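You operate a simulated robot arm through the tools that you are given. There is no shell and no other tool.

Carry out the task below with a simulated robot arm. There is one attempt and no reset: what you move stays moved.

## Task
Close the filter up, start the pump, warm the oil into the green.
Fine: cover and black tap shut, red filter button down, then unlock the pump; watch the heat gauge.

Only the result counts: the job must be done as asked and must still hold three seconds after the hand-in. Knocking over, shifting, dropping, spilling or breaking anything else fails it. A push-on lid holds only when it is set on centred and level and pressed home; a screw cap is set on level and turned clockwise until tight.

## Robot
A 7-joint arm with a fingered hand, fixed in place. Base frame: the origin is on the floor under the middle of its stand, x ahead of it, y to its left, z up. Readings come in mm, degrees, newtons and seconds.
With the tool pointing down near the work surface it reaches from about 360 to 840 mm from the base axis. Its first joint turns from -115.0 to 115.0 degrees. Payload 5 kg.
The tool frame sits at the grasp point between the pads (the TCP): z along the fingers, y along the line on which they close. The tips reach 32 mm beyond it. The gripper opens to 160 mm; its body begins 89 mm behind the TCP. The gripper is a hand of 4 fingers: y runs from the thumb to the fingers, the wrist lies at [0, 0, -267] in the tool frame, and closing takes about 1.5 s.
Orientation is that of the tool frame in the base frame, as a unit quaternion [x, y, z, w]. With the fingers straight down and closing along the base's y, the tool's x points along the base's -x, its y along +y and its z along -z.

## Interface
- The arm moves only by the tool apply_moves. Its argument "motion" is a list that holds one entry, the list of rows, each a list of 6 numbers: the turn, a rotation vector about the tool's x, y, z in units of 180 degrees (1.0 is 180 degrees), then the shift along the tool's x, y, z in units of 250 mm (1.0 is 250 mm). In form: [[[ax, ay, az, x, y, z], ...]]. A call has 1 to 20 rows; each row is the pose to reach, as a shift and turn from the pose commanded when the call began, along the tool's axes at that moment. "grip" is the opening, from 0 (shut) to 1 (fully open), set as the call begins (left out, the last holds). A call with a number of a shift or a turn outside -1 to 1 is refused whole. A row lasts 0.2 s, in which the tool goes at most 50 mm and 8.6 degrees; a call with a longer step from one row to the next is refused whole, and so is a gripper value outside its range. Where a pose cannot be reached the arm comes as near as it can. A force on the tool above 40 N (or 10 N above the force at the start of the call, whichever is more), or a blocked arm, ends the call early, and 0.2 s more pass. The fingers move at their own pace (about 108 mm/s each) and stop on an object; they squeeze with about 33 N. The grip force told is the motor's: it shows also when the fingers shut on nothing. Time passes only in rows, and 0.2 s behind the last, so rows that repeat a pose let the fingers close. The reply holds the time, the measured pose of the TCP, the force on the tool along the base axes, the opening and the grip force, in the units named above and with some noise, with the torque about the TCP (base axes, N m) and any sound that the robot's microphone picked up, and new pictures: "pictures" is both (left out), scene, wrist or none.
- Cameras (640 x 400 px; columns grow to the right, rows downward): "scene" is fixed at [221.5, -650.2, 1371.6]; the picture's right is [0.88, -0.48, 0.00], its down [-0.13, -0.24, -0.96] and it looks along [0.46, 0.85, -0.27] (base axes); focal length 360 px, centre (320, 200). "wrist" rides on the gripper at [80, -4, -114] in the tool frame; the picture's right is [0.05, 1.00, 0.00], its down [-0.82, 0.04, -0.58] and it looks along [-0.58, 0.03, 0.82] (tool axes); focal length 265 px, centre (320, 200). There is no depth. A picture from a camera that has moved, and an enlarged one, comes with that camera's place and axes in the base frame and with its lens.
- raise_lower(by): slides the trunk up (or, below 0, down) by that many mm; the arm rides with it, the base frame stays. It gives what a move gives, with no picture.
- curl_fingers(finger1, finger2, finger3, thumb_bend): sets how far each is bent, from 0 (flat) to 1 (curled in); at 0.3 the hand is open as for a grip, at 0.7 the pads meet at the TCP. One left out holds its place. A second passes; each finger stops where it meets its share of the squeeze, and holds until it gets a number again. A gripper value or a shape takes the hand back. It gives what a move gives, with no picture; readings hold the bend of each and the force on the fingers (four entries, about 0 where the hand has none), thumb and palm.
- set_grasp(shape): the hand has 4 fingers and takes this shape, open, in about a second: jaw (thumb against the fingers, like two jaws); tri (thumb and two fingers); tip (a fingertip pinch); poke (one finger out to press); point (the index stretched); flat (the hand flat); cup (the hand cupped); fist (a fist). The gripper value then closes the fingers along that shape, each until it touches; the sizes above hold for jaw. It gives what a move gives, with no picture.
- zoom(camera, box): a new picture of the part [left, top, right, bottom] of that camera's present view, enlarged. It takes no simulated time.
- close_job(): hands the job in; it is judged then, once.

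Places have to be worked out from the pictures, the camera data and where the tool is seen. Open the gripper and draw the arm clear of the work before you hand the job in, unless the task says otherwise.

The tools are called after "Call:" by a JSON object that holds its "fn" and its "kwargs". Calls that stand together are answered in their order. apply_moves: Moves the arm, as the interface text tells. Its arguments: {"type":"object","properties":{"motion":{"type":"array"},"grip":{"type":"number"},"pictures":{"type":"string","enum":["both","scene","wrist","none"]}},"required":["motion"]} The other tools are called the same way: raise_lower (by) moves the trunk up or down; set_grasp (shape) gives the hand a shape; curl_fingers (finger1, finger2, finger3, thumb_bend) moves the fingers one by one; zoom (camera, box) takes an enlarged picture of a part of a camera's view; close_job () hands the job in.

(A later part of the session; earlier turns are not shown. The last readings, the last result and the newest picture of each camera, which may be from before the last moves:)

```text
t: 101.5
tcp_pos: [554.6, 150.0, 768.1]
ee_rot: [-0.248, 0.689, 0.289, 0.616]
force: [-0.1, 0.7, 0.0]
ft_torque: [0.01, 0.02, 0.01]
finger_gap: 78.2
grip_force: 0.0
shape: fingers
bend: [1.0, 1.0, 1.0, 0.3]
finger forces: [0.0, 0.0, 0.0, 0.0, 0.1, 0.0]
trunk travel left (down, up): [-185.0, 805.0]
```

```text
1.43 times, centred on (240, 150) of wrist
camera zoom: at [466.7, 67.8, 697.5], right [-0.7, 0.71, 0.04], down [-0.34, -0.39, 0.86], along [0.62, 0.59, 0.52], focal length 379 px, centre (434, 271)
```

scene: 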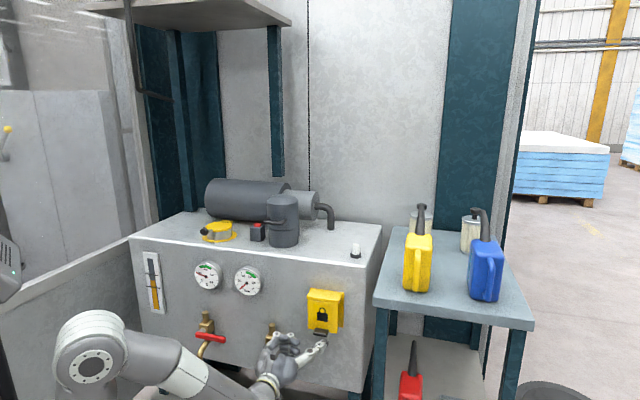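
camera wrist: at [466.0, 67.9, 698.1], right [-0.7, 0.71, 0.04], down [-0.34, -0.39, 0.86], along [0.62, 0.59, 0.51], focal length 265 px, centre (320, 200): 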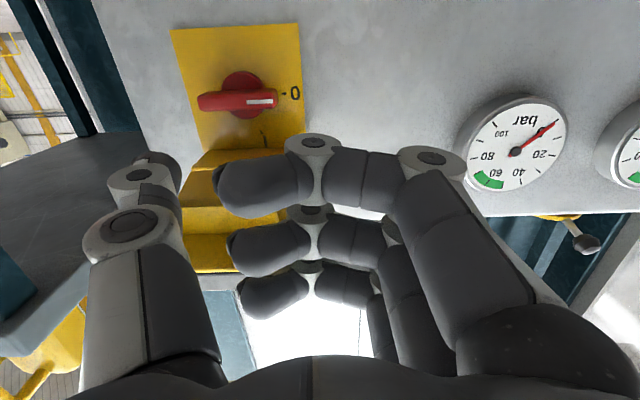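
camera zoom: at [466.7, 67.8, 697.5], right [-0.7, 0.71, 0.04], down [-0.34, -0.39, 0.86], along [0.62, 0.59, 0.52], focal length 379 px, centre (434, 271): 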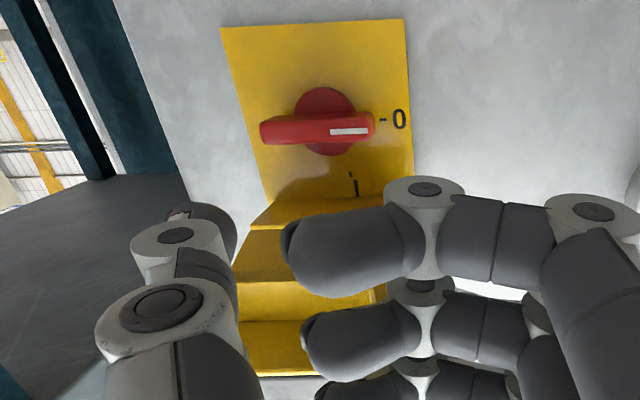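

The flap holds itself open. The knob centre is near t≈-353, z≈739, with its pointer on the left. I'll drop the thumb, re-level the hand and move so the thumb is below the knob's left end.

Call:
{"fn": "apply_moves", "kwargs": {"motion": [[[0, 0, 0, 0.08, 0, 0], [0, -0.008, -0.01, 0.16, 0.08, 0], [0, -0.016, -0.02, 0.22, 0.17, 0], [0, -0.024, -0.029, 0.224, 0.224, 0], [0, -0.024, -0.029, 0.224, 0.224, 0.02]]], "pictures": "both"}}

Call:
{"fn": "zoom", "kwargs": {"camera": "scene", "box": [245, 250, 355, 360]}}

Call:
{"fn": "zoom", "kwargs": {"camera": "wrist", "box": [100, 20, 330, 220]}}

```text
t: 102.7
tcp_pos: [512.0, 188.7, 725.4]
ee_rot: [-0.267, 0.651, 0.264, 0.66]
force: [-0.4, 0.4, -0.2]
ft_torque: [0.02, 0.0, -0.01]
finger_gap: 78.5
grip_force: 0.1
shape: fingers
bend: [1.0, 1.0, 1.0, 0.3]
finger forces: [0.0, 0.0, 0.1, 0.0, 0.0, 0.1]
trunk travel left (down, up): [-185.0, 805.0]
camera wrist: at [435.3, 105.5, 642.8], right [-0.69, 0.72, -0.06], down [-0.46, -0.37, 0.81], along [0.56, 0.59, 0.58], focal length 265 px, centre (320, 200)
```

scene: 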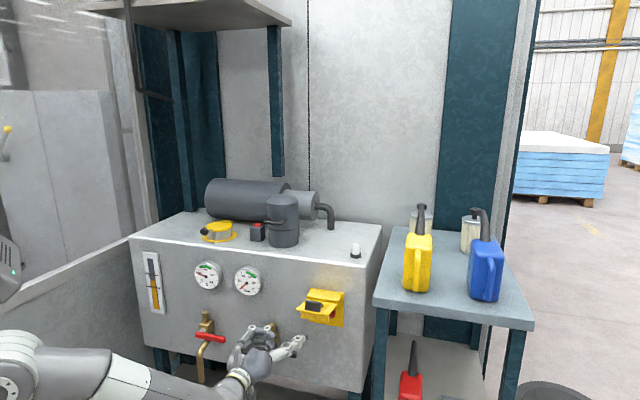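
wrist: 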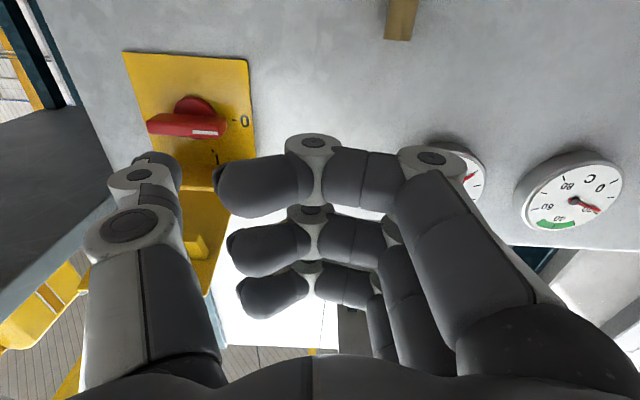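

```text
3.64 times, centred on (300, 305) of scene
camera zoom: at [221.5, -650.2, 1371.6], right [0.88, -0.48, 0.0], down [-0.13, -0.24, -0.96], along [0.46, 0.85, -0.27], focal length 1309 px, centre (393, -182)
```

zoom: 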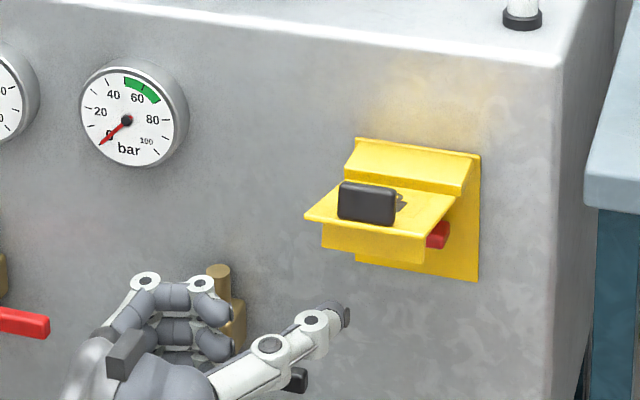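

```text
2.00 times, centred on (215, 120) of wrist
camera zoom: at [435.3, 105.5, 642.8], right [-0.69, 0.72, -0.06], down [-0.46, -0.37, 0.81], along [0.56, 0.59, 0.58], focal length 531 px, centre (530, 360)
```

zoom: 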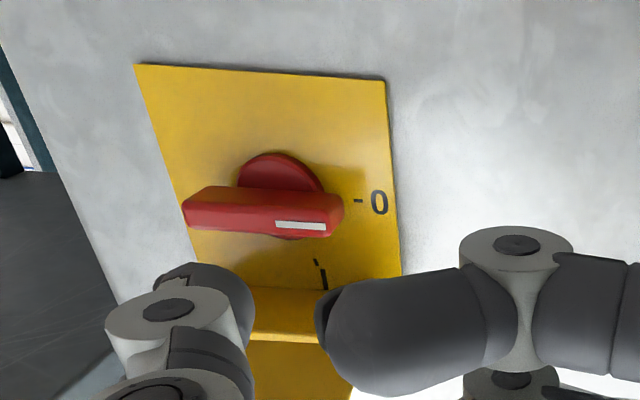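

The flap stays open. The knob's handle spans t≈-316 to -387 at z≈737. I'll lower the thumb 13 mm and slide it forward under the handle's left end.

Call:
{"fn": "apply_moves", "kwargs": {"motion": [[[0, 0, 0, 0.052, 0, 0.05], [0, 0, 0, 0.056, 0, 0.18], [0, 0, 0, 0.056, 0, 0.3], [0, 0, 0, 0.056, 0, 0.38], [0, 0, 0, 0.056, 0, 0.435]]], "pictures": "wrist"}}

Call:
{"fn": "zoom", "kwargs": {"camera": "scene", "box": [245, 250, 355, 360]}}

Call:
{"fn": "zoom", "kwargs": {"camera": "wrist", "box": [60, 60, 290, 260]}}

```text
t: 103.9
tcp_pos: [580.4, 264.0, 721.4]
ee_rot: [-0.272, 0.643, 0.265, 0.665]
force: [0.4, 1.1, -2.0]
ft_torque: [0.09, 0.14, 0.07]
finger_gap: 78.4
grip_force: 0.9
shape: fingers
bend: [1.0, 1.0, 1.0, 0.3]
finger forces: [0.0, 0.0, 0.0, 0.1, 1.4, 0.0]
trunk travel left (down, up): [-185.0, 805.0]
stopped in row 5: the force on the tool passed its limit at 45 N (the readings are from after the stop); the commanded pose is now the measured one
camera wrist: at [504.8, 181.2, 638.2], right [-0.7, 0.71, -0.07], down [-0.47, -0.38, 0.8], along [0.54, 0.59, 0.6], focal length 265 px, centre (320, 200)
```

wrist: 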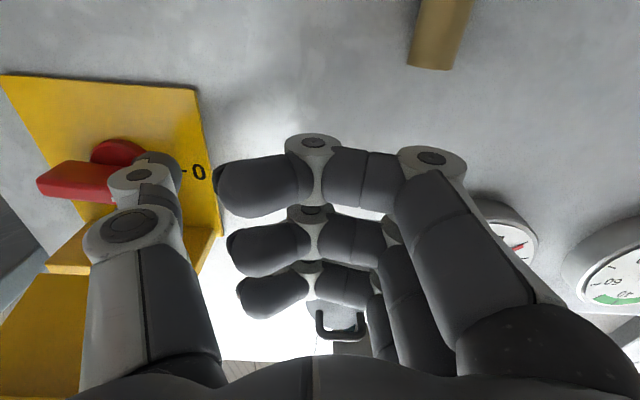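

```text
3.64 times, centred on (300, 305) of scene
camera zoom: at [221.5, -650.2, 1371.6], right [0.88, -0.48, 0.0], down [-0.13, -0.24, -0.96], along [0.46, 0.85, -0.27], focal length 1309 px, centre (393, -182)
```

zoom: 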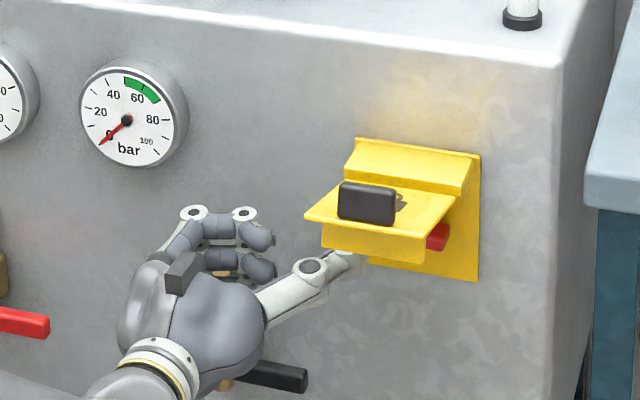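

```text
2.00 times, centred on (175, 160) of wrist
camera zoom: at [504.8, 181.2, 638.2], right [-0.7, 0.71, -0.07], down [-0.47, -0.38, 0.8], along [0.54, 0.59, 0.6], focal length 531 px, centre (610, 280)
```

zoom: 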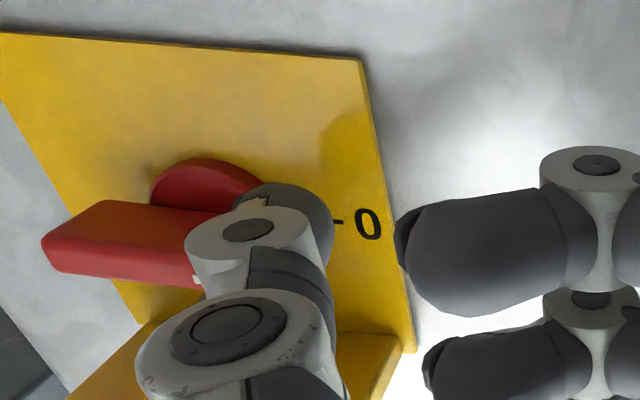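

The thumb tip touched the knob base but the knob hasn't turned. It now sits just under the handle's left end. I'll back off 3 mm and push upward along the turning arc.

Call:
{"fn": "apply_moves", "kwargs": {"motion": [[[0, 0, 0, 0, 0, -0.012], [0, 0, 0, -0.018, 0, -0.012], [0, 0, 0, -0.036, 0.002, -0.012], [0, 0, 0, -0.054, 0.004, -0.012], [0, 0, 0, -0.072, 0.004, -0.012], [0, 0, 0, -0.09, 0.002, -0.012]]], "pictures": "wrist"}}

Call:
{"fn": "zoom", "kwargs": {"camera": "wrist", "box": [60, 60, 290, 260]}}

Call:
{"fn": "zoom", "kwargs": {"camera": "scene", "box": [245, 250, 355, 360]}}

```text
t: 105.3
tcp_pos: [575.8, 261.9, 745.1]
ee_rot: [-0.27, 0.643, 0.263, 0.667]
force: [1.0, 0.7, 0.3]
ft_torque: [-0.01, 0.02, -0.01]
finger_gap: 78.0
grip_force: 0.0
shape: fingers
bend: [1.0, 1.0, 1.0, 0.3]
finger forces: [0.2, 0.1, 0.0, 0.1, 0.0, 0.0]
trunk travel left (down, up): [-185.0, 805.0]
camera wrist: at [500.8, 178.9, 661.5], right [-0.7, 0.71, -0.07], down [-0.47, -0.38, 0.8], along [0.54, 0.59, 0.6], focal length 265 px, centre (320, 200)
```

wrist: 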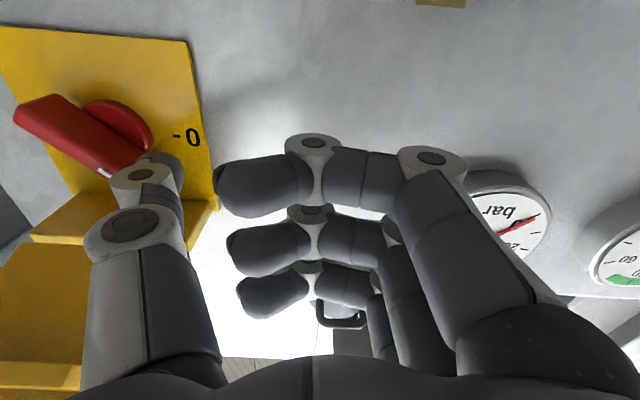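

```text
2.00 times, centred on (175, 160) of wrist
camera zoom: at [500.8, 178.9, 661.5], right [-0.7, 0.71, -0.07], down [-0.47, -0.38, 0.8], along [0.54, 0.59, 0.6], focal length 531 px, centre (610, 280)
```

zoom: 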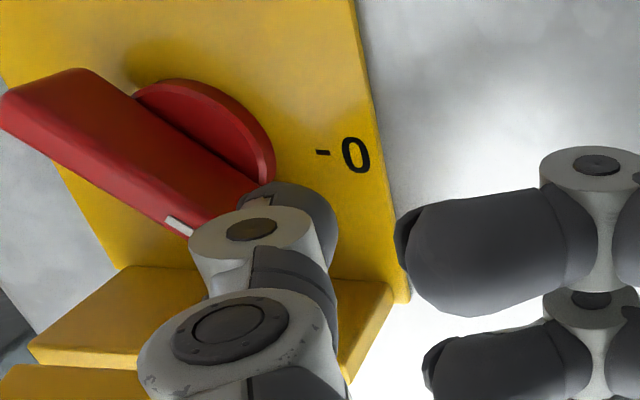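

```text
3.64 times, centred on (300, 305) of scene
camera zoom: at [221.5, -650.2, 1371.6], right [0.88, -0.48, 0.0], down [-0.13, -0.24, -0.96], along [0.46, 0.85, -0.27], focal length 1309 px, centre (393, -182)
```

zoom: 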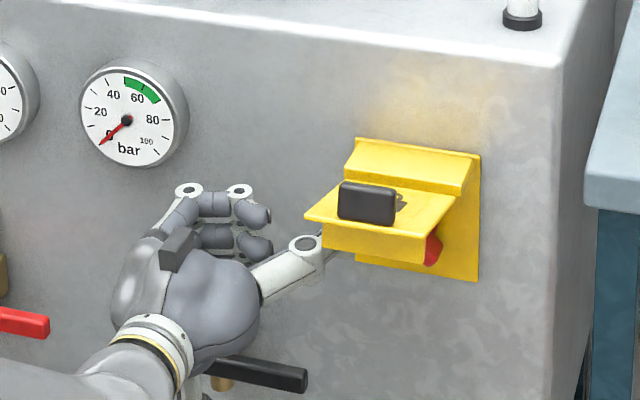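

The knob has turned about 45° with almost no force. I'll finish the quarter turn: up and to the right until the pointer reaches "I".

Call:
{"fn": "apply_moves", "kwargs": {"motion": [[[0, 0, 0, -0.014, -0.006, 0], [0, 0, 0, -0.028, -0.016, 0], [0, 0, 0, -0.056, -0.035, 0], [0, 0, 0, -0.072, -0.05, 0], [0, 0, 0, -0.082, -0.066, 0]]], "pictures": "wrist"}}

Call:
{"fn": "zoom", "kwargs": {"camera": "wrist", "box": [60, 60, 290, 260]}}

Call:
{"fn": "zoom", "kwargs": {"camera": "scene", "box": [180, 240, 360, 370]}}

```text
t: 106.5
tcp_pos: [587.3, 250.7, 766.3]
ee_rot: [-0.272, 0.642, 0.264, 0.666]
force: [-4.0, 2.8, -2.3]
ft_torque: [0.1, 0.2, -0.03]
finger_gap: 76.6
grip_force: 2.3
shape: fingers
bend: [1.0, 1.0, 1.0, 0.31]
finger forces: [0.0, 0.0, 0.1, 0.0, 4.8, 0.0]
trunk travel left (down, up): [-185.0, 805.0]
camera wrist: at [512.0, 167.3, 681.8], right [-0.7, 0.71, -0.07], down [-0.47, -0.38, 0.8], along [0.54, 0.59, 0.6], focal length 265 px, centre (320, 200)
```

wrist: 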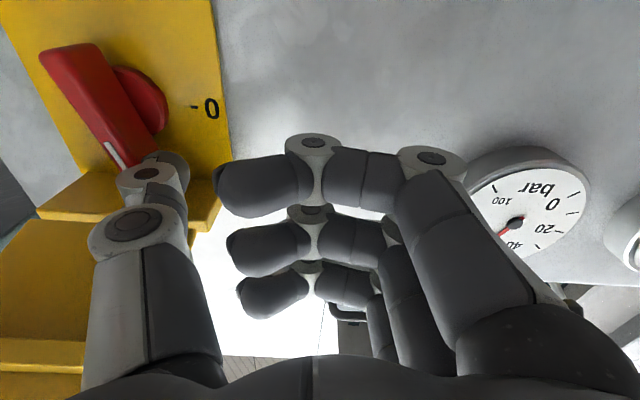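

```text
2.00 times, centred on (175, 160) of wrist
camera zoom: at [512.0, 167.3, 681.8], right [-0.7, 0.71, -0.07], down [-0.47, -0.38, 0.8], along [0.54, 0.59, 0.6], focal length 531 px, centre (610, 280)
```

zoom: 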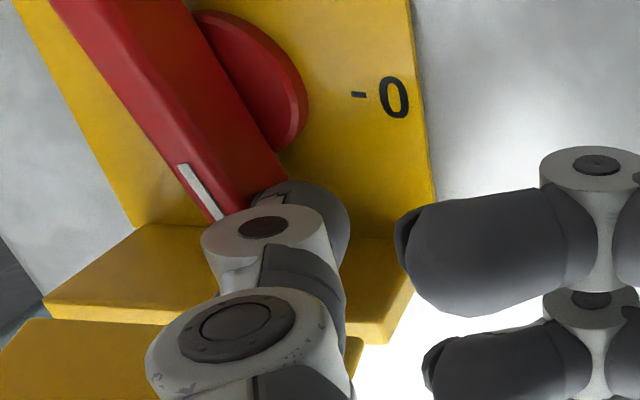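

```text
3.08 times, centred on (270, 305) of scene
camera zoom: at [221.5, -650.2, 1371.6], right [0.88, -0.48, 0.0], down [-0.13, -0.24, -0.96], along [0.46, 0.85, -0.27], focal length 1108 px, centre (474, -123)
```

zoom: 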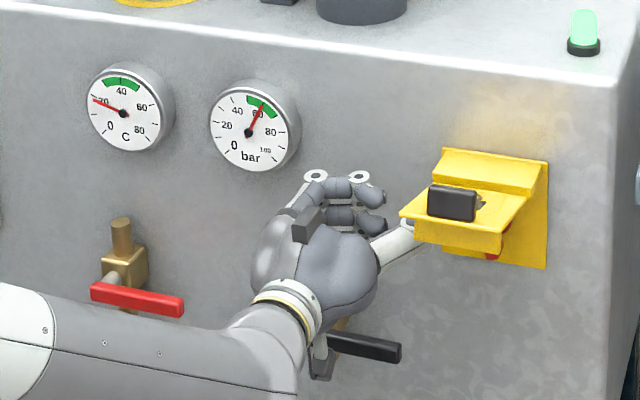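

The pump has started: the lamp is green and the pressure needle has risen into the green. I'll push the knob a little further right so it sits firmly at "I".

Call:
{"fn": "apply_moves", "kwargs": {"motion": [[[0, 0, 0, -0.004, -0.012, 0], [0, 0, 0, -0.008, -0.024, 0], [0, 0, 0, -0.01, -0.036, 0]]], "pictures": "wrist"}}

Call:
{"fn": "zoom", "kwargs": {"camera": "wrist", "box": [30, 20, 290, 220]}}

Call:
{"fn": "zoom", "kwargs": {"camera": "scene", "box": [190, 255, 280, 305]}}

```text
t: 107.3
tcp_pos: [591.9, 243.7, 771.1]
ee_rot: [-0.273, 0.642, 0.264, 0.666]
force: [-9.9, 6.6, -1.1]
ft_torque: [0.05, 0.11, 0.13]
finger_gap: 73.6
grip_force: 5.1
shape: fingers
bend: [1.0, 1.0, 1.0, 0.33]
finger forces: [0.0, 0.0, 0.0, 0.0, 11.3, 0.1]
trunk travel left (down, up): [-185.0, 805.0]
camera wrist: at [517.6, 161.3, 686.2], right [-0.7, 0.71, -0.08], down [-0.47, -0.38, 0.8], along [0.54, 0.59, 0.6], focal length 265 px, centre (320, 200)
```

wrist: 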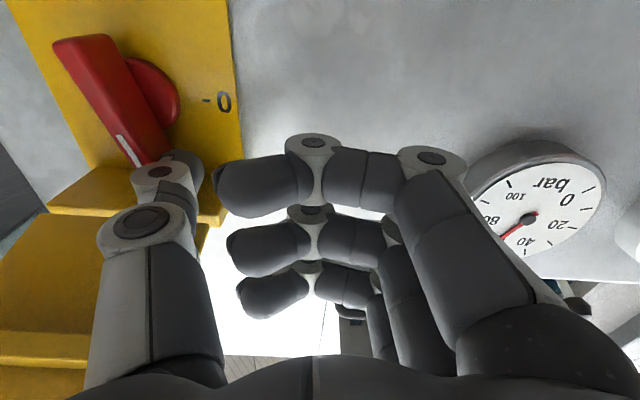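

```text
2.00 times, centred on (160, 120) of wrist
camera zoom: at [517.6, 161.3, 686.2], right [-0.7, 0.71, -0.08], down [-0.47, -0.38, 0.8], along [0.54, 0.59, 0.6], focal length 531 px, centre (640, 360)
```

zoom: 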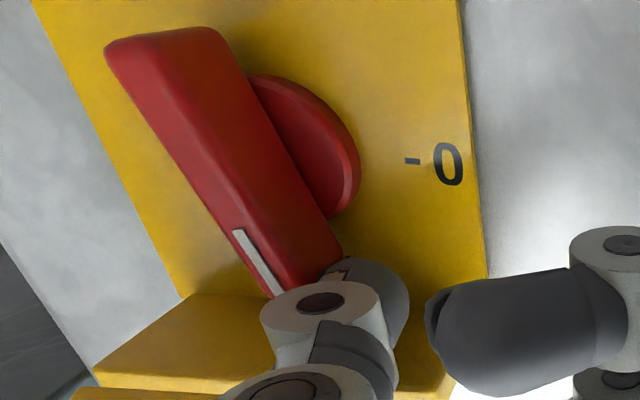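

```text
7.11 times, centred on (235, 280) of scene
camera zoom: at [221.5, -650.2, 1371.6], right [0.88, -0.48, 0.0], down [-0.13, -0.24, -0.96], along [0.46, 0.85, -0.27], focal length 2560 px, centre (924, -369)
```

zoom: 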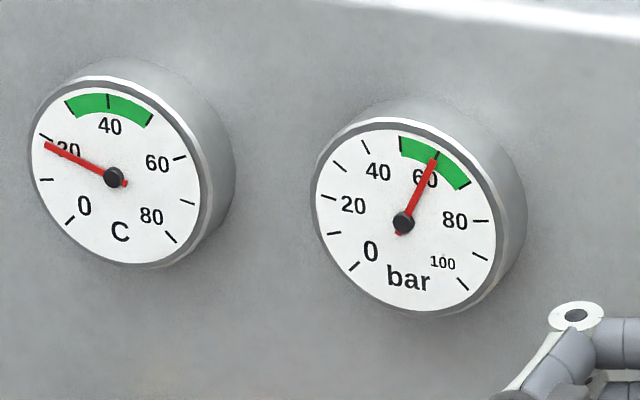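

Pressure reads about 60 bar, in the green, and the heat gauge is at 20 °C with green from 30 to 50. The knob may be a few degrees short of "I", so I'll push a bit more to find the stop.

Call:
{"fn": "apply_moves", "kwargs": {"motion": [[[0, 0, 0, -0.002, -0.016, 0], [0, 0, 0, -0.004, -0.03, 0], [0, 0, 0, -0.004, -0.04, 0]]], "pictures": "none"}}

Call:
{"fn": "zoom", "kwargs": {"camera": "wrist", "box": [30, 20, 290, 220]}}

Call:
{"fn": "zoom", "kwargs": {"camera": "scene", "box": [190, 255, 280, 305]}}

```text
t: 108.1
tcp_pos: [598.7, 238.8, 771.1]
ee_rot: [-0.274, 0.641, 0.263, 0.667]
force: [-21.6, 13.4, 3.8]
ft_torque: [-0.02, -0.52, -0.37]
finger_gap: 70.3
grip_force: 13.4
shape: fingers
bend: [1.0, 1.0, 1.0, 0.34]
finger forces: [0.1, 0.0, 0.0, 0.0, 26.3, 0.0]
trunk travel left (down, up): [-185.0, 805.0]
```

```text
2.00 times, centred on (160, 120) of wrist
camera zoom: at [523.5, 155.1, 687.4], right [-0.7, 0.71, -0.08], down [-0.47, -0.38, 0.8], along [0.54, 0.6, 0.6], focal length 531 px, centre (640, 360)
```

zoom: 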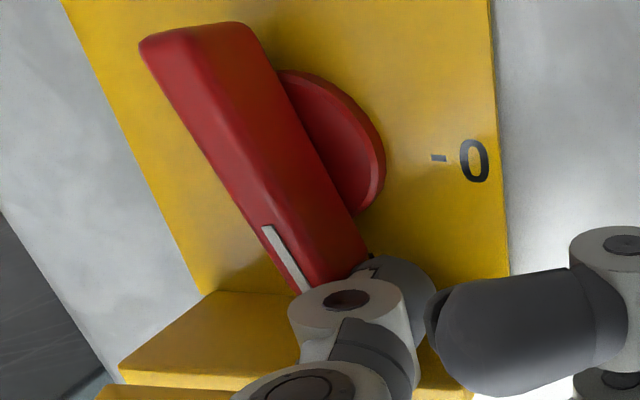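

```text
7.11 times, centred on (235, 280) of scene
camera zoom: at [221.5, -650.2, 1371.6], right [0.88, -0.48, 0.0], down [-0.13, -0.24, -0.96], along [0.46, 0.85, -0.27], focal length 2560 px, centre (924, -369)
```

zoom: 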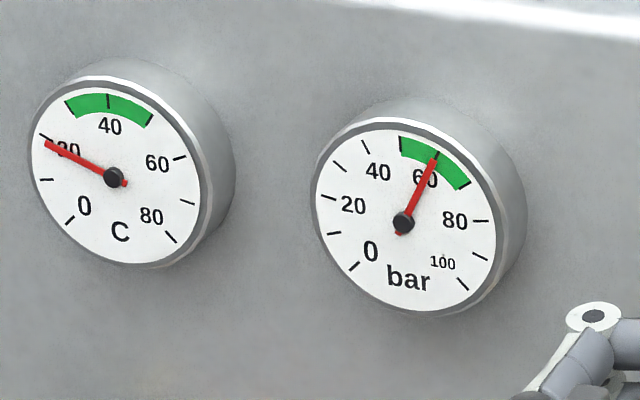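

The knob is firm at 25 N, at its stop by the "I" mark. I'll release it: move the thumb left, drop below the flap's bar, and back out.

Call:
{"fn": "apply_moves", "kwargs": {"motion": [[[0, 0, 0, 0, 0.05, 0], [0, 0, 0, 0.04, 0.1, 0], [0, 0, 0, 0.12, 0.1, 0], [0, 0, 0, 0.16, 0.1, -0.08], [0, 0, 0, 0.16, 0.1, -0.24], [0, 0, 0, 0.16, 0.1, -0.38]]], "pictures": "both"}}

Call:
{"fn": "zoom", "kwargs": {"camera": "scene", "box": [190, 255, 280, 305]}}

Call:
{"fn": "zoom", "kwargs": {"camera": "wrist", "box": [60, 0, 330, 220]}}

```text
t: 109.5
tcp_pos: [517.5, 186.6, 724.8]
ee_rot: [-0.271, 0.643, 0.264, 0.665]
force: [0.0, 1.2, -0.1]
ft_torque: [-0.01, -0.01, 0.0]
finger_gap: 78.1
grip_force: 0.0
shape: fingers
bend: [1.0, 1.0, 1.0, 0.3]
finger forces: [0.0, 0.0, 0.0, 0.0, 0.1, 0.0]
trunk travel left (down, up): [-185.0, 805.0]
camera wrist: at [442.6, 104.2, 640.7], right [-0.7, 0.71, -0.07], down [-0.47, -0.38, 0.8], along [0.54, 0.59, 0.6], focal length 265 px, centre (320, 200)
```

scene: 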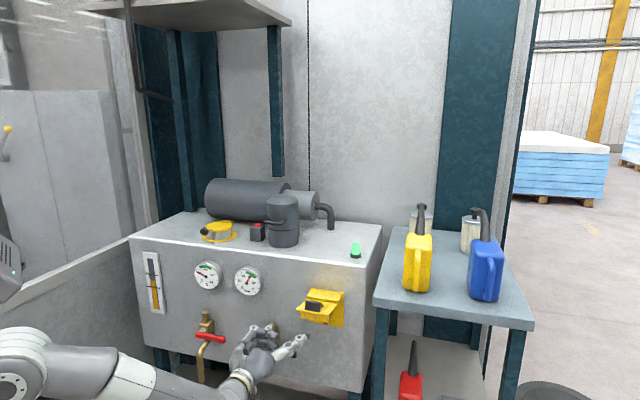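
wrist: 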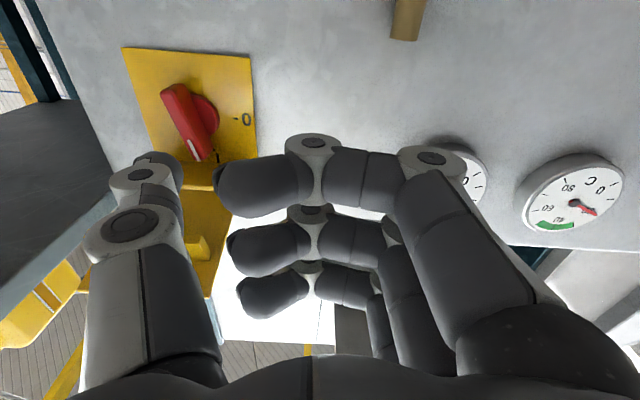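

```text
7.11 times, centred on (235, 280) of scene
camera zoom: at [221.5, -650.2, 1371.6], right [0.88, -0.48, 0.0], down [-0.13, -0.24, -0.96], along [0.46, 0.85, -0.27], focal length 2560 px, centre (924, -369)
```

zoom: 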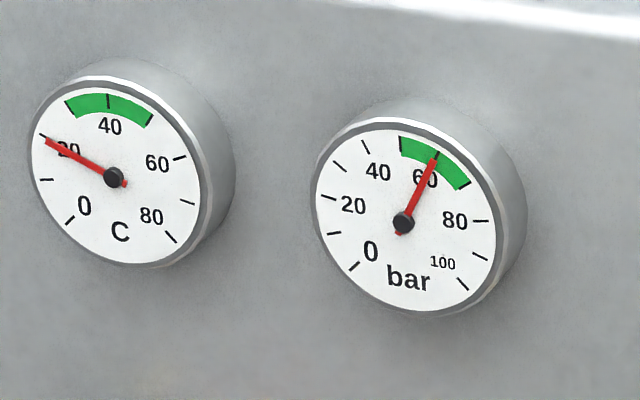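

```text
1.82 times, centred on (195, 110) of wrist
camera zoom: at [442.6, 104.2, 640.7], right [-0.7, 0.71, -0.07], down [-0.47, -0.38, 0.8], along [0.54, 0.59, 0.6], focal length 483 px, centre (547, 364)
```

zoom: 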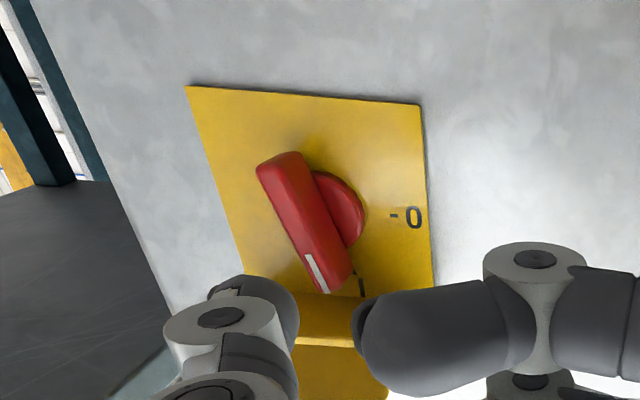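

The knob points at "I", the lamp is green, pressure is 60 bar and the heat needle is just starting to climb. While it warms I'll draw the arm clear: left, then upright.

Call:
{"fn": "apply_moves", "kwargs": {"motion": [[[0, 0, 0, 0, 0.13, -0.01], [0, 0, 0, 0, 0.27, -0.01], [0, 0, 0, 0, 0.4, -0.01], [0, 0.0455, 0, 0, 0.4, -0.01], [0, 0.091, 0, 0, 0.4, -0.01], [0, 0.1364, 0, 0, 0.4, -0.01], [0, 0.1818, 0, 0, 0.4, -0.01], [0, 0.2273, 0, 0, 0.4, -0.01], [0, 0.2727, 0, 0, 0.4, -0.01], [0, 0.3182, 0, 0, 0.4, -0.01], [0, 0.3636, 0, 0, 0.4, -0.01], [0, 0.4091, 0, 0, 0.4, -0.01], [0, 0.4545, 0, 0, 0.4, -0.01], [0, 0.5, 0, 0, 0.4, -0.01]]], "pictures": "scene"}}

Call:
{"fn": "zoom", "kwargs": {"camera": "scene", "box": [190, 255, 280, 305]}}

```text
t: 112.5
tcp_pos: [445.2, 258.1, 725.4]
ee_rot: [-0.378, 0.926, -0.007, 0.016]
force: [-1.0, -0.8, 0.3]
ft_torque: [0.01, -0.03, 0.02]
finger_gap: 78.2
grip_force: 0.1
shape: fingers
bend: [1.0, 1.0, 1.0, 0.3]
finger forces: [0.1, 0.0, 0.0, 0.1, 0.0, 0.1]
out of reach, approached as far as the arm can: row 1, 2, 3, 4, 5, 6, 7, 8, 9
trunk travel left (down, up): [-185.0, 805.0]
```

scene: 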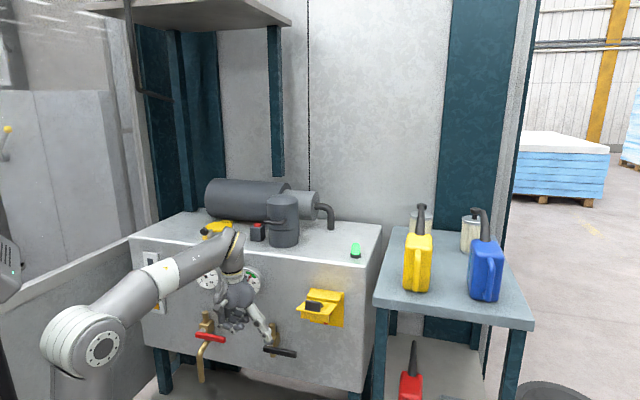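

```text
7.11 times, centred on (235, 280) of scene
camera zoom: at [221.5, -650.2, 1371.6], right [0.88, -0.48, 0.0], down [-0.13, -0.24, -0.96], along [0.46, 0.85, -0.27], focal length 2560 px, centre (924, -369)
```

zoom: 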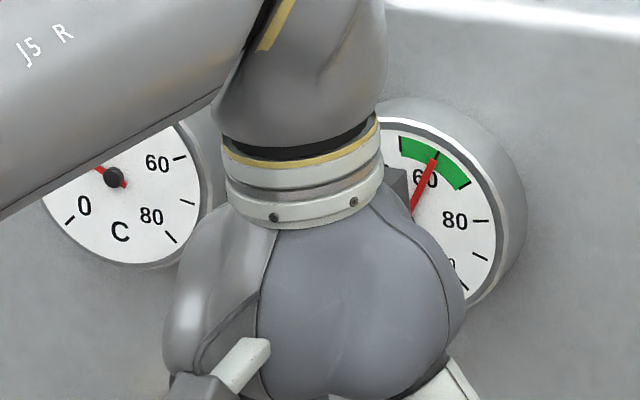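

The arm blocks the gauges, so I'll raise the trunk 500 mm straight up to clear them.

Call:
{"fn": "raise_lower", "kwargs": {"by": 500}}

Call:
{"fn": "zoom", "kwargs": {"camera": "scene", "box": [190, 255, 280, 305]}}

Call:
{"fn": "zoom", "kwargs": {"camera": "scene", "box": [0, 0, 640, 400]}}

```text
refused: 500 is not a number from -400 to 400
```

```text
7.11 times, centred on (235, 280) of scene
camera zoom: at [221.5, -650.2, 1371.6], right [0.88, -0.48, 0.0], down [-0.13, -0.24, -0.96], along [0.46, 0.85, -0.27], focal length 2560 px, centre (924, -369)
```

zoom: 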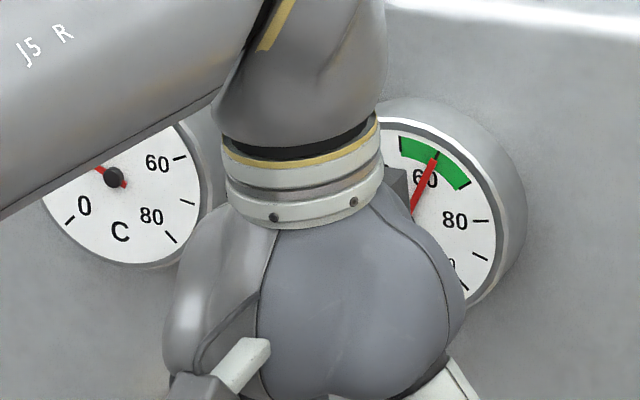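

```text
1.00 times, centred on (320, 200) of scene (not enlarged: the box is as wide or as high as the picture)
camera zoom: at [221.5, -650.2, 1371.6], right [0.88, -0.48, 0.0], down [-0.13, -0.24, -0.96], along [0.46, 0.85, -0.27], focal length 360 px, centre (320, 200)
```

zoom: 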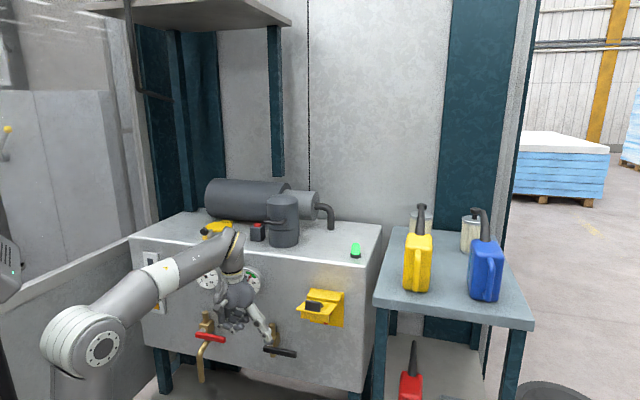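

One trunk move is limited to 400 mm, so I'll raise it by 400.

Call:
{"fn": "raise_lower", "kwargs": {"by": 400}}

Call:
{"fn": "zoom", "kwargs": {"camera": "scene", "box": [190, 255, 280, 305]}}

Call:
{"fn": "zoom", "kwargs": {"camera": "scene", "box": [0, 0, 640, 400]}}

```text
t: 116.3
tcp_pos: [445.7, 257.4, 1123.1]
ee_rot: [-0.378, 0.926, -0.005, 0.017]
force: [0.6, 0.2, -0.1]
ft_torque: [0.0, 0.01, -0.01]
finger_gap: 78.0
grip_force: 0.1
shape: fingers
bend: [1.0, 1.0, 1.0, 0.3]
finger forces: [0.0, 0.0, 0.1, 0.1, 0.0, 0.0]
trunk travel left (down, up): [-585.0, 405.0]
```

```text
7.11 times, centred on (235, 280) of scene
camera zoom: at [221.5, -650.2, 1371.6], right [0.88, -0.48, 0.0], down [-0.13, -0.24, -0.96], along [0.46, 0.85, -0.27], focal length 2560 px, centre (924, -369)
```

zoom: 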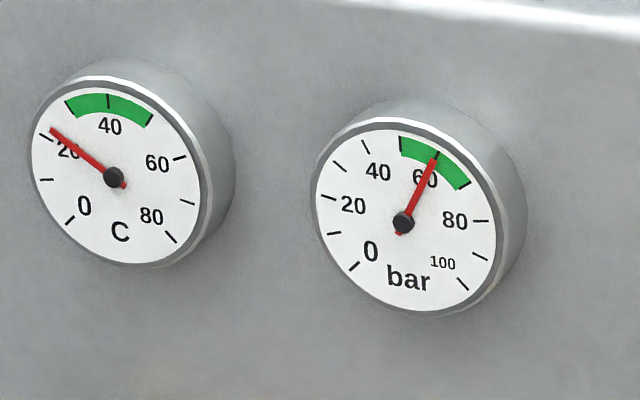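

```text
1.00 times, centred on (320, 200) of scene (not enlarged: the box is as wide or as high as the picture)
camera zoom: at [221.5, -650.2, 1371.6], right [0.88, -0.48, 0.0], down [-0.13, -0.24, -0.96], along [0.46, 0.85, -0.27], focal length 360 px, centre (320, 200)
```

zoom: 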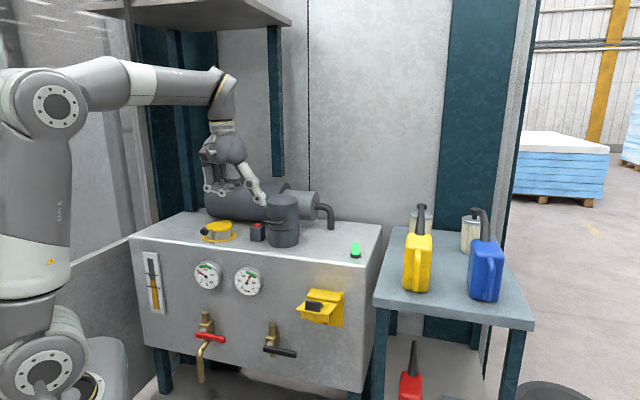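

The heat needle has reached about 22 °C, rising roughly 0.4 °C per second, with pressure steady at 60 bar. I'll raise further and open the hand while it warms.

Call:
{"fn": "raise_lower", "kwargs": {"by": 200}}

Call:
{"fn": "set_grasp", "kwargs": {"shape": "jaw"}}

Call:
{"fn": "apply_moves", "kwargs": {"motion": [[[0, 0, 0, 0, 0, 0], [0, 0, 0, 0, 0, 0], [0, 0, 0, 0, 0, 0], [0, 0, 0, 0, 0, 0], [0, 0, 0, 0, 0, 0]]], "grip": 1, "pictures": "scene"}}

Call:
{"fn": "zoom", "kwargs": {"camera": "scene", "box": [190, 255, 280, 305]}}

Call:
{"fn": "zoom", "kwargs": {"camera": "scene", "box": [200, 190, 370, 370]}}

```text
t: 118.5
tcp_pos: [444.5, 258.5, 1322.1]
ee_rot: [-0.378, 0.926, -0.005, 0.016]
force: [-0.6, 0.1, -0.4]
ft_torque: [-0.01, 0.06, -0.02]
finger_gap: 78.4
grip_force: 0.0
shape: fingers
bend: [1.0, 1.0, 1.0, 0.3]
finger forces: [0.1, 0.1, 0.1, 0.0, 0.0, 0.0]
trunk travel left (down, up): [-785.0, 205.0]
```

```text
t: 119.4
tcp_pos: [445.8, 255.8, 1323.4]
ee_rot: [-0.378, 0.926, -0.006, 0.016]
force: [-0.7, 0.5, 0.8]
ft_torque: [0.0, 0.01, 0.01]
finger_gap: 159.8
grip_force: 0.0
shape: jaw
bend: [0.3, 0.3, 0.3, 0.3]
finger forces: [0.1, 0.1, 0.0, 0.2, 0.0, 0.0]
trunk travel left (down, up): [-785.0, 205.0]
```

```text
t: 120.6
tcp_pos: [445.0, 256.9, 1323.1]
ee_rot: [-0.378, 0.926, -0.006, 0.017]
force: [-0.4, -2.0, -0.9]
ft_torque: [0.0, 0.0, 0.01]
finger_gap: 160.0
grip_force: 0.2
shape: jaw
bend: [0.3, 0.3, 0.3, 0.3]
finger forces: [0.0, 0.1, 0.0, 0.0, 0.0, 0.0]
trunk travel left (down, up): [-785.0, 205.0]
```

scene: 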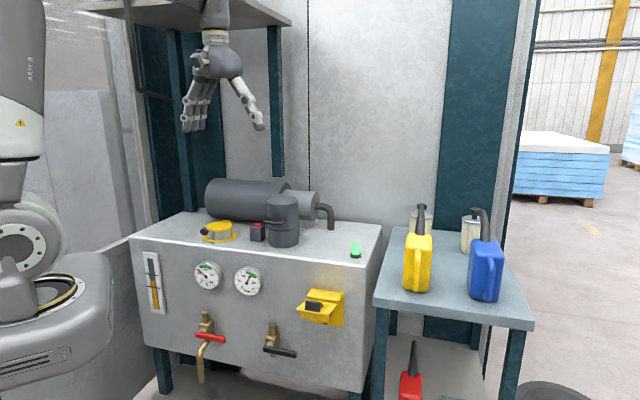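

```text
7.11 times, centred on (235, 280) of scene
camera zoom: at [221.5, -650.2, 1371.6], right [0.88, -0.48, 0.0], down [-0.13, -0.24, -0.96], along [0.46, 0.85, -0.27], focal length 2560 px, centre (924, -369)
```

zoom: 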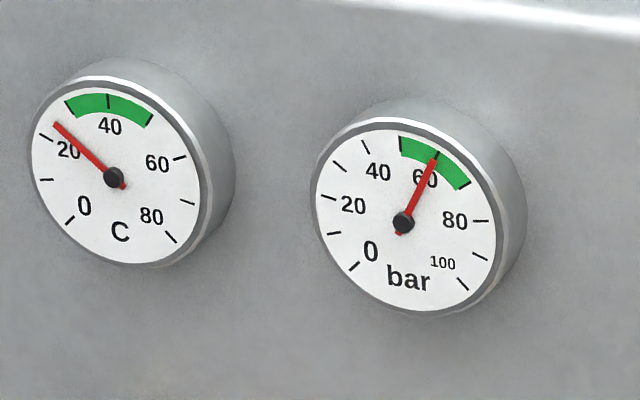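

```text
2.22 times, centred on (285, 280) of scene
camera zoom: at [221.5, -650.2, 1371.6], right [0.88, -0.48, 0.0], down [-0.13, -0.24, -0.96], along [0.46, 0.85, -0.27], focal length 800 px, centre (398, 22)
```

zoom: 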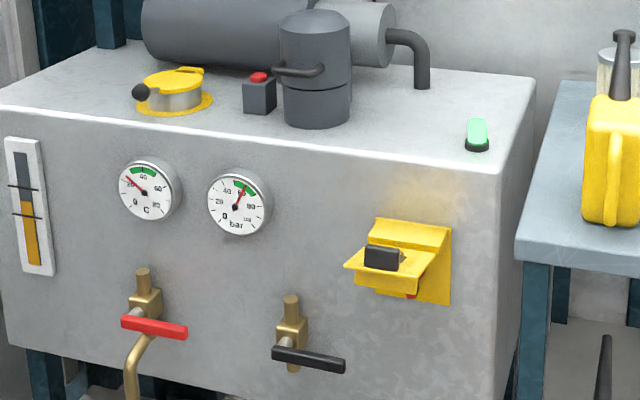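

Everything holds: cover shut, red button down, both taps crosswise, lamp green. The oil is about 23 °C, so I'll wait with the arm still.

Call:
{"fn": "apply_moves", "kwargs": {"motion": [[[0, 0, 0, 0, 0, 0], [0, 0, 0, 0, 0, 0], [0, 0, 0, 0, 0, 0], [0, 0, 0, 0, 0, 0], [0, 0, 0, 0, 0, 0], [0, 0, 0, 0, 0, 0], [0, 0, 0, 0, 0, 0], [0, 0, 0, 0, 0, 0], [0, 0, 0, 0, 0, 0], [0, 0, 0, 0, 0, 0], [0, 0, 0, 0, 0, 0], [0, 0, 0, 0, 0, 0], [0, 0, 0, 0, 0, 0], [0, 0, 0, 0, 0, 0], [0, 0, 0, 0, 0, 0], [0, 0, 0, 0, 0, 0], [0, 0, 0, 0, 0, 0], [0, 0, 0, 0, 0, 0], [0, 0, 0, 0, 0, 0], [0, 0, 0, 0, 0, 0]]], "pictures": "none"}}

Call:
{"fn": "apply_moves", "kwargs": {"motion": [[[0, 0, 0, 0, 0, 0], [0, 0, 0, 0, 0, 0], [0, 0, 0, 0, 0, 0], [0, 0, 0, 0, 0, 0], [0, 0, 0, 0, 0, 0], [0, 0, 0, 0, 0, 0], [0, 0, 0, 0, 0, 0], [0, 0, 0, 0, 0, 0], [0, 0, 0, 0, 0, 0], [0, 0, 0, 0, 0, 0], [0, 0, 0, 0, 0, 0], [0, 0, 0, 0, 0, 0], [0, 0, 0, 0, 0, 0], [0, 0, 0, 0, 0, 0], [0, 0, 0, 0, 0, 0], [0, 0, 0, 0, 0, 0], [0, 0, 0, 0, 0, 0], [0, 0, 0, 0, 0, 0], [0, 0, 0, 0, 0, 0], [0, 0, 0, 0, 0, 0]]], "pictures": "scene"}}

Call:
{"fn": "zoom", "kwargs": {"camera": "scene", "box": [190, 255, 280, 305]}}

```text
t: 124.8
tcp_pos: [443.3, 258.5, 1324.8]
ee_rot: [-0.378, 0.926, -0.006, 0.017]
force: [-1.1, 0.0, -0.3]
ft_torque: [-0.03, -0.01, -0.02]
finger_gap: 160.1
grip_force: 0.1
shape: jaw
bend: [0.3, 0.3, 0.3, 0.3]
finger forces: [0.1, 0.0, 0.0, 0.0, 0.0, 0.1]
trunk travel left (down, up): [-785.0, 205.0]
```

```text
t: 129.0
tcp_pos: [444.4, 258.2, 1323.9]
ee_rot: [-0.377, 0.926, -0.006, 0.016]
force: [0.7, -0.2, 0.4]
ft_torque: [0.0, 0.04, -0.01]
finger_gap: 159.9
grip_force: 0.1
shape: jaw
bend: [0.3, 0.3, 0.3, 0.3]
finger forces: [0.1, 0.1, 0.0, 0.0, 0.1, 0.0]
trunk travel left (down, up): [-785.0, 205.0]
```

scene: 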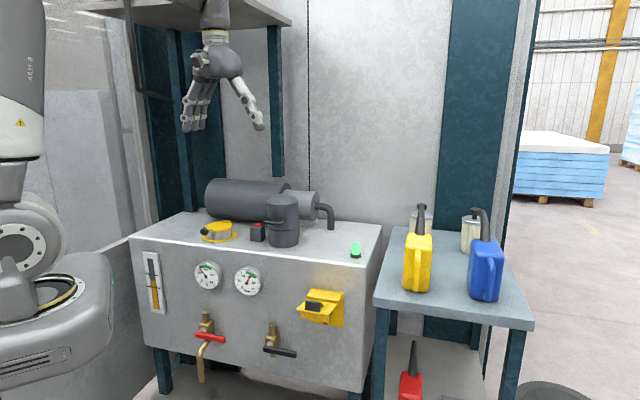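

```text
7.11 times, centred on (235, 280) of scene
camera zoom: at [221.5, -650.2, 1371.6], right [0.88, -0.48, 0.0], down [-0.13, -0.24, -0.96], along [0.46, 0.85, -0.27], focal length 2560 px, centre (924, -369)
```

zoom: 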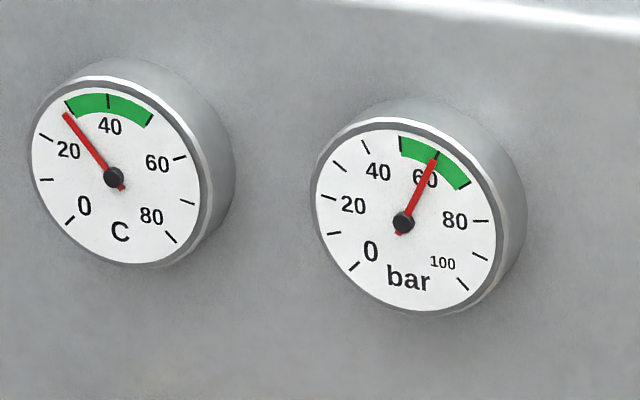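

The needle is nearly at the green's lower edge, about 28 °C, rising steadily. I'll wait about 12 s more to get well inside.

Call:
{"fn": "apply_moves", "kwargs": {"motion": [[[0, 0, 0, 0, 0, 0], [0, 0, 0, 0, 0, 0], [0, 0, 0, 0, 0, 0], [0, 0, 0, 0, 0, 0], [0, 0, 0, 0, 0, 0], [0, 0, 0, 0, 0, 0], [0, 0, 0, 0, 0, 0], [0, 0, 0, 0, 0, 0], [0, 0, 0, 0, 0, 0], [0, 0, 0, 0, 0, 0], [0, 0, 0, 0, 0, 0], [0, 0, 0, 0, 0, 0], [0, 0, 0, 0, 0, 0], [0, 0, 0, 0, 0, 0], [0, 0, 0, 0, 0, 0], [0, 0, 0, 0, 0, 0], [0, 0, 0, 0, 0, 0], [0, 0, 0, 0, 0, 0], [0, 0, 0, 0, 0, 0], [0, 0, 0, 0, 0, 0]]], "pictures": "none"}}

Call:
{"fn": "apply_moves", "kwargs": {"motion": [[[0, 0, 0, 0, 0, 0], [0, 0, 0, 0, 0, 0], [0, 0, 0, 0, 0, 0], [0, 0, 0, 0, 0, 0], [0, 0, 0, 0, 0, 0], [0, 0, 0, 0, 0, 0], [0, 0, 0, 0, 0, 0], [0, 0, 0, 0, 0, 0], [0, 0, 0, 0, 0, 0], [0, 0, 0, 0, 0, 0], [0, 0, 0, 0, 0, 0], [0, 0, 0, 0, 0, 0], [0, 0, 0, 0, 0, 0], [0, 0, 0, 0, 0, 0], [0, 0, 0, 0, 0, 0], [0, 0, 0, 0, 0, 0], [0, 0, 0, 0, 0, 0], [0, 0, 0, 0, 0, 0], [0, 0, 0, 0, 0, 0], [0, 0, 0, 0, 0, 0]]], "pictures": "none"}}

Call:
{"fn": "apply_moves", "kwargs": {"motion": [[[0, 0, 0, 0, 0, 0], [0, 0, 0, 0, 0, 0], [0, 0, 0, 0, 0, 0], [0, 0, 0, 0, 0, 0], [0, 0, 0, 0, 0, 0], [0, 0, 0, 0, 0, 0], [0, 0, 0, 0, 0, 0], [0, 0, 0, 0, 0, 0], [0, 0, 0, 0, 0, 0], [0, 0, 0, 0, 0, 0], [0, 0, 0, 0, 0, 0], [0, 0, 0, 0, 0, 0], [0, 0, 0, 0, 0, 0], [0, 0, 0, 0, 0, 0], [0, 0, 0, 0, 0, 0], [0, 0, 0, 0, 0, 0], [0, 0, 0, 0, 0, 0], [0, 0, 0, 0, 0, 0], [0, 0, 0, 0, 0, 0], [0, 0, 0, 0, 0, 0]]], "pictures": "scene"}}

Call:
{"fn": "zoom", "kwargs": {"camera": "scene", "box": [190, 255, 280, 305]}}

```text
t: 133.2
tcp_pos: [443.4, 257.2, 1323.5]
ee_rot: [-0.377, 0.926, -0.006, 0.017]
force: [-0.1, 0.0, -0.2]
ft_torque: [0.02, -0.04, 0.0]
finger_gap: 160.0
grip_force: 0.1
shape: jaw
bend: [0.3, 0.3, 0.3, 0.3]
finger forces: [0.0, 0.0, 0.0, 0.1, 0.0, 0.0]
trunk travel left (down, up): [-785.0, 205.0]
```

```text
t: 137.4
tcp_pos: [444.8, 257.6, 1323.9]
ee_rot: [-0.378, 0.926, -0.005, 0.016]
force: [0.6, 0.5, 0.0]
ft_torque: [0.0, -0.02, -0.01]
finger_gap: 159.8
grip_force: 0.0
shape: jaw
bend: [0.3, 0.3, 0.3, 0.3]
finger forces: [0.1, 0.0, 0.0, 0.0, 0.0, 0.0]
trunk travel left (down, up): [-785.0, 205.0]
```

```text
t: 141.6
tcp_pos: [444.2, 256.6, 1323.0]
ee_rot: [-0.377, 0.926, -0.005, 0.016]
force: [0.0, 0.4, 0.4]
ft_torque: [0.03, 0.03, -0.01]
finger_gap: 159.8
grip_force: 0.1
shape: jaw
bend: [0.3, 0.3, 0.3, 0.3]
finger forces: [0.0, 0.0, 0.0, 0.0, 0.0, 0.0]
trunk travel left (down, up): [-785.0, 205.0]
```

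scene: 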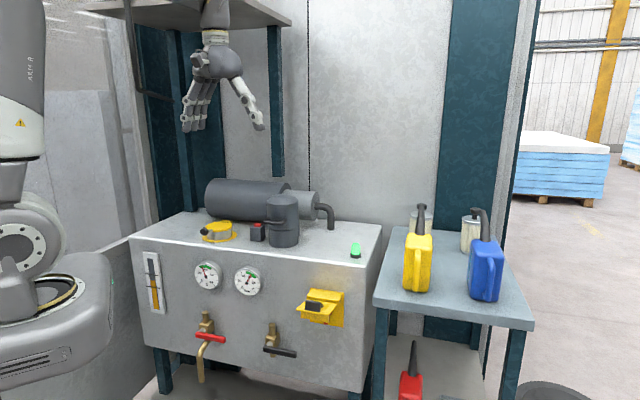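

```text
7.11 times, centred on (235, 280) of scene
camera zoom: at [221.5, -650.2, 1371.6], right [0.88, -0.48, 0.0], down [-0.13, -0.24, -0.96], along [0.46, 0.85, -0.27], focal length 2560 px, centre (924, -369)
```

zoom: 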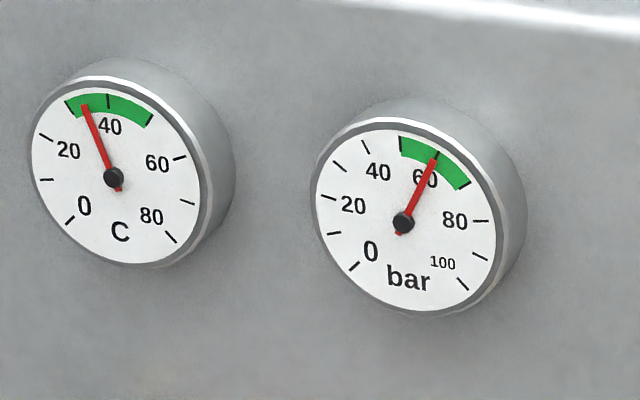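

The heat needle is inside the green at about 34–35 °C, with pressure in the green too. Before handing in I'll check the cover, button, taps and switch one last time.

Call:
{"fn": "zoom", "kwargs": {"camera": "scene", "box": [190, 185, 350, 265]}}

Call:
{"fn": "zoom", "kwargs": {"camera": "scene", "box": [130, 240, 360, 390]}}

Call:
{"fn": "zoom", "kwargs": {"camera": "scene", "box": [290, 275, 370, 345]}}

```text
4.00 times, centred on (270, 225) of scene
camera zoom: at [221.5, -650.2, 1371.6], right [0.88, -0.48, 0.0], down [-0.13, -0.24, -0.96], along [0.46, 0.85, -0.27], focal length 1440 px, centre (520, 100)
```

zoom: 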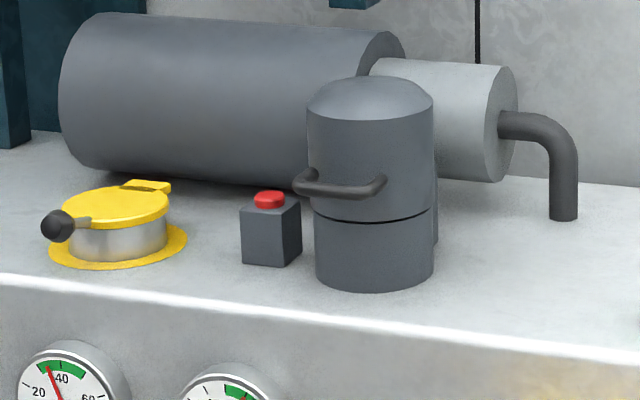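

```text
2.67 times, centred on (245, 315) of scene
camera zoom: at [221.5, -650.2, 1371.6], right [0.88, -0.48, 0.0], down [-0.13, -0.24, -0.96], along [0.46, 0.85, -0.27], focal length 960 px, centre (520, -107)
```

zoom: 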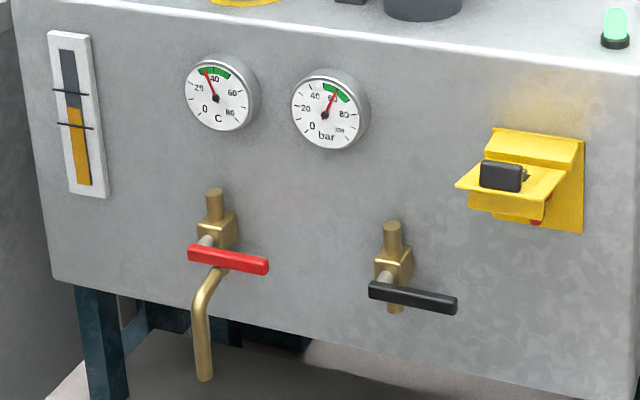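

```text
5.71 times, centred on (330, 310) of scene
camera zoom: at [221.5, -650.2, 1371.6], right [0.88, -0.48, 0.0], down [-0.13, -0.24, -0.96], along [0.46, 0.85, -0.27], focal length 2057 px, centre (263, -429)
```

zoom: 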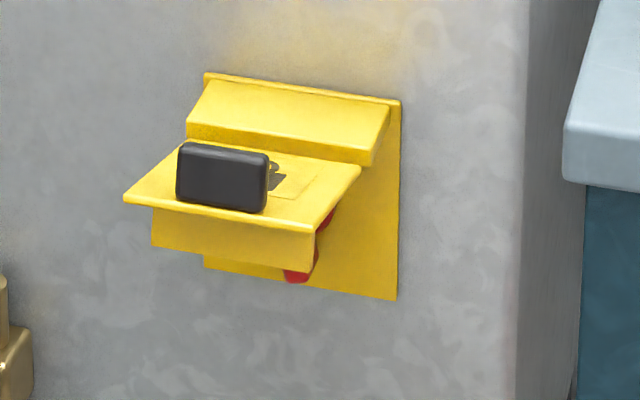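

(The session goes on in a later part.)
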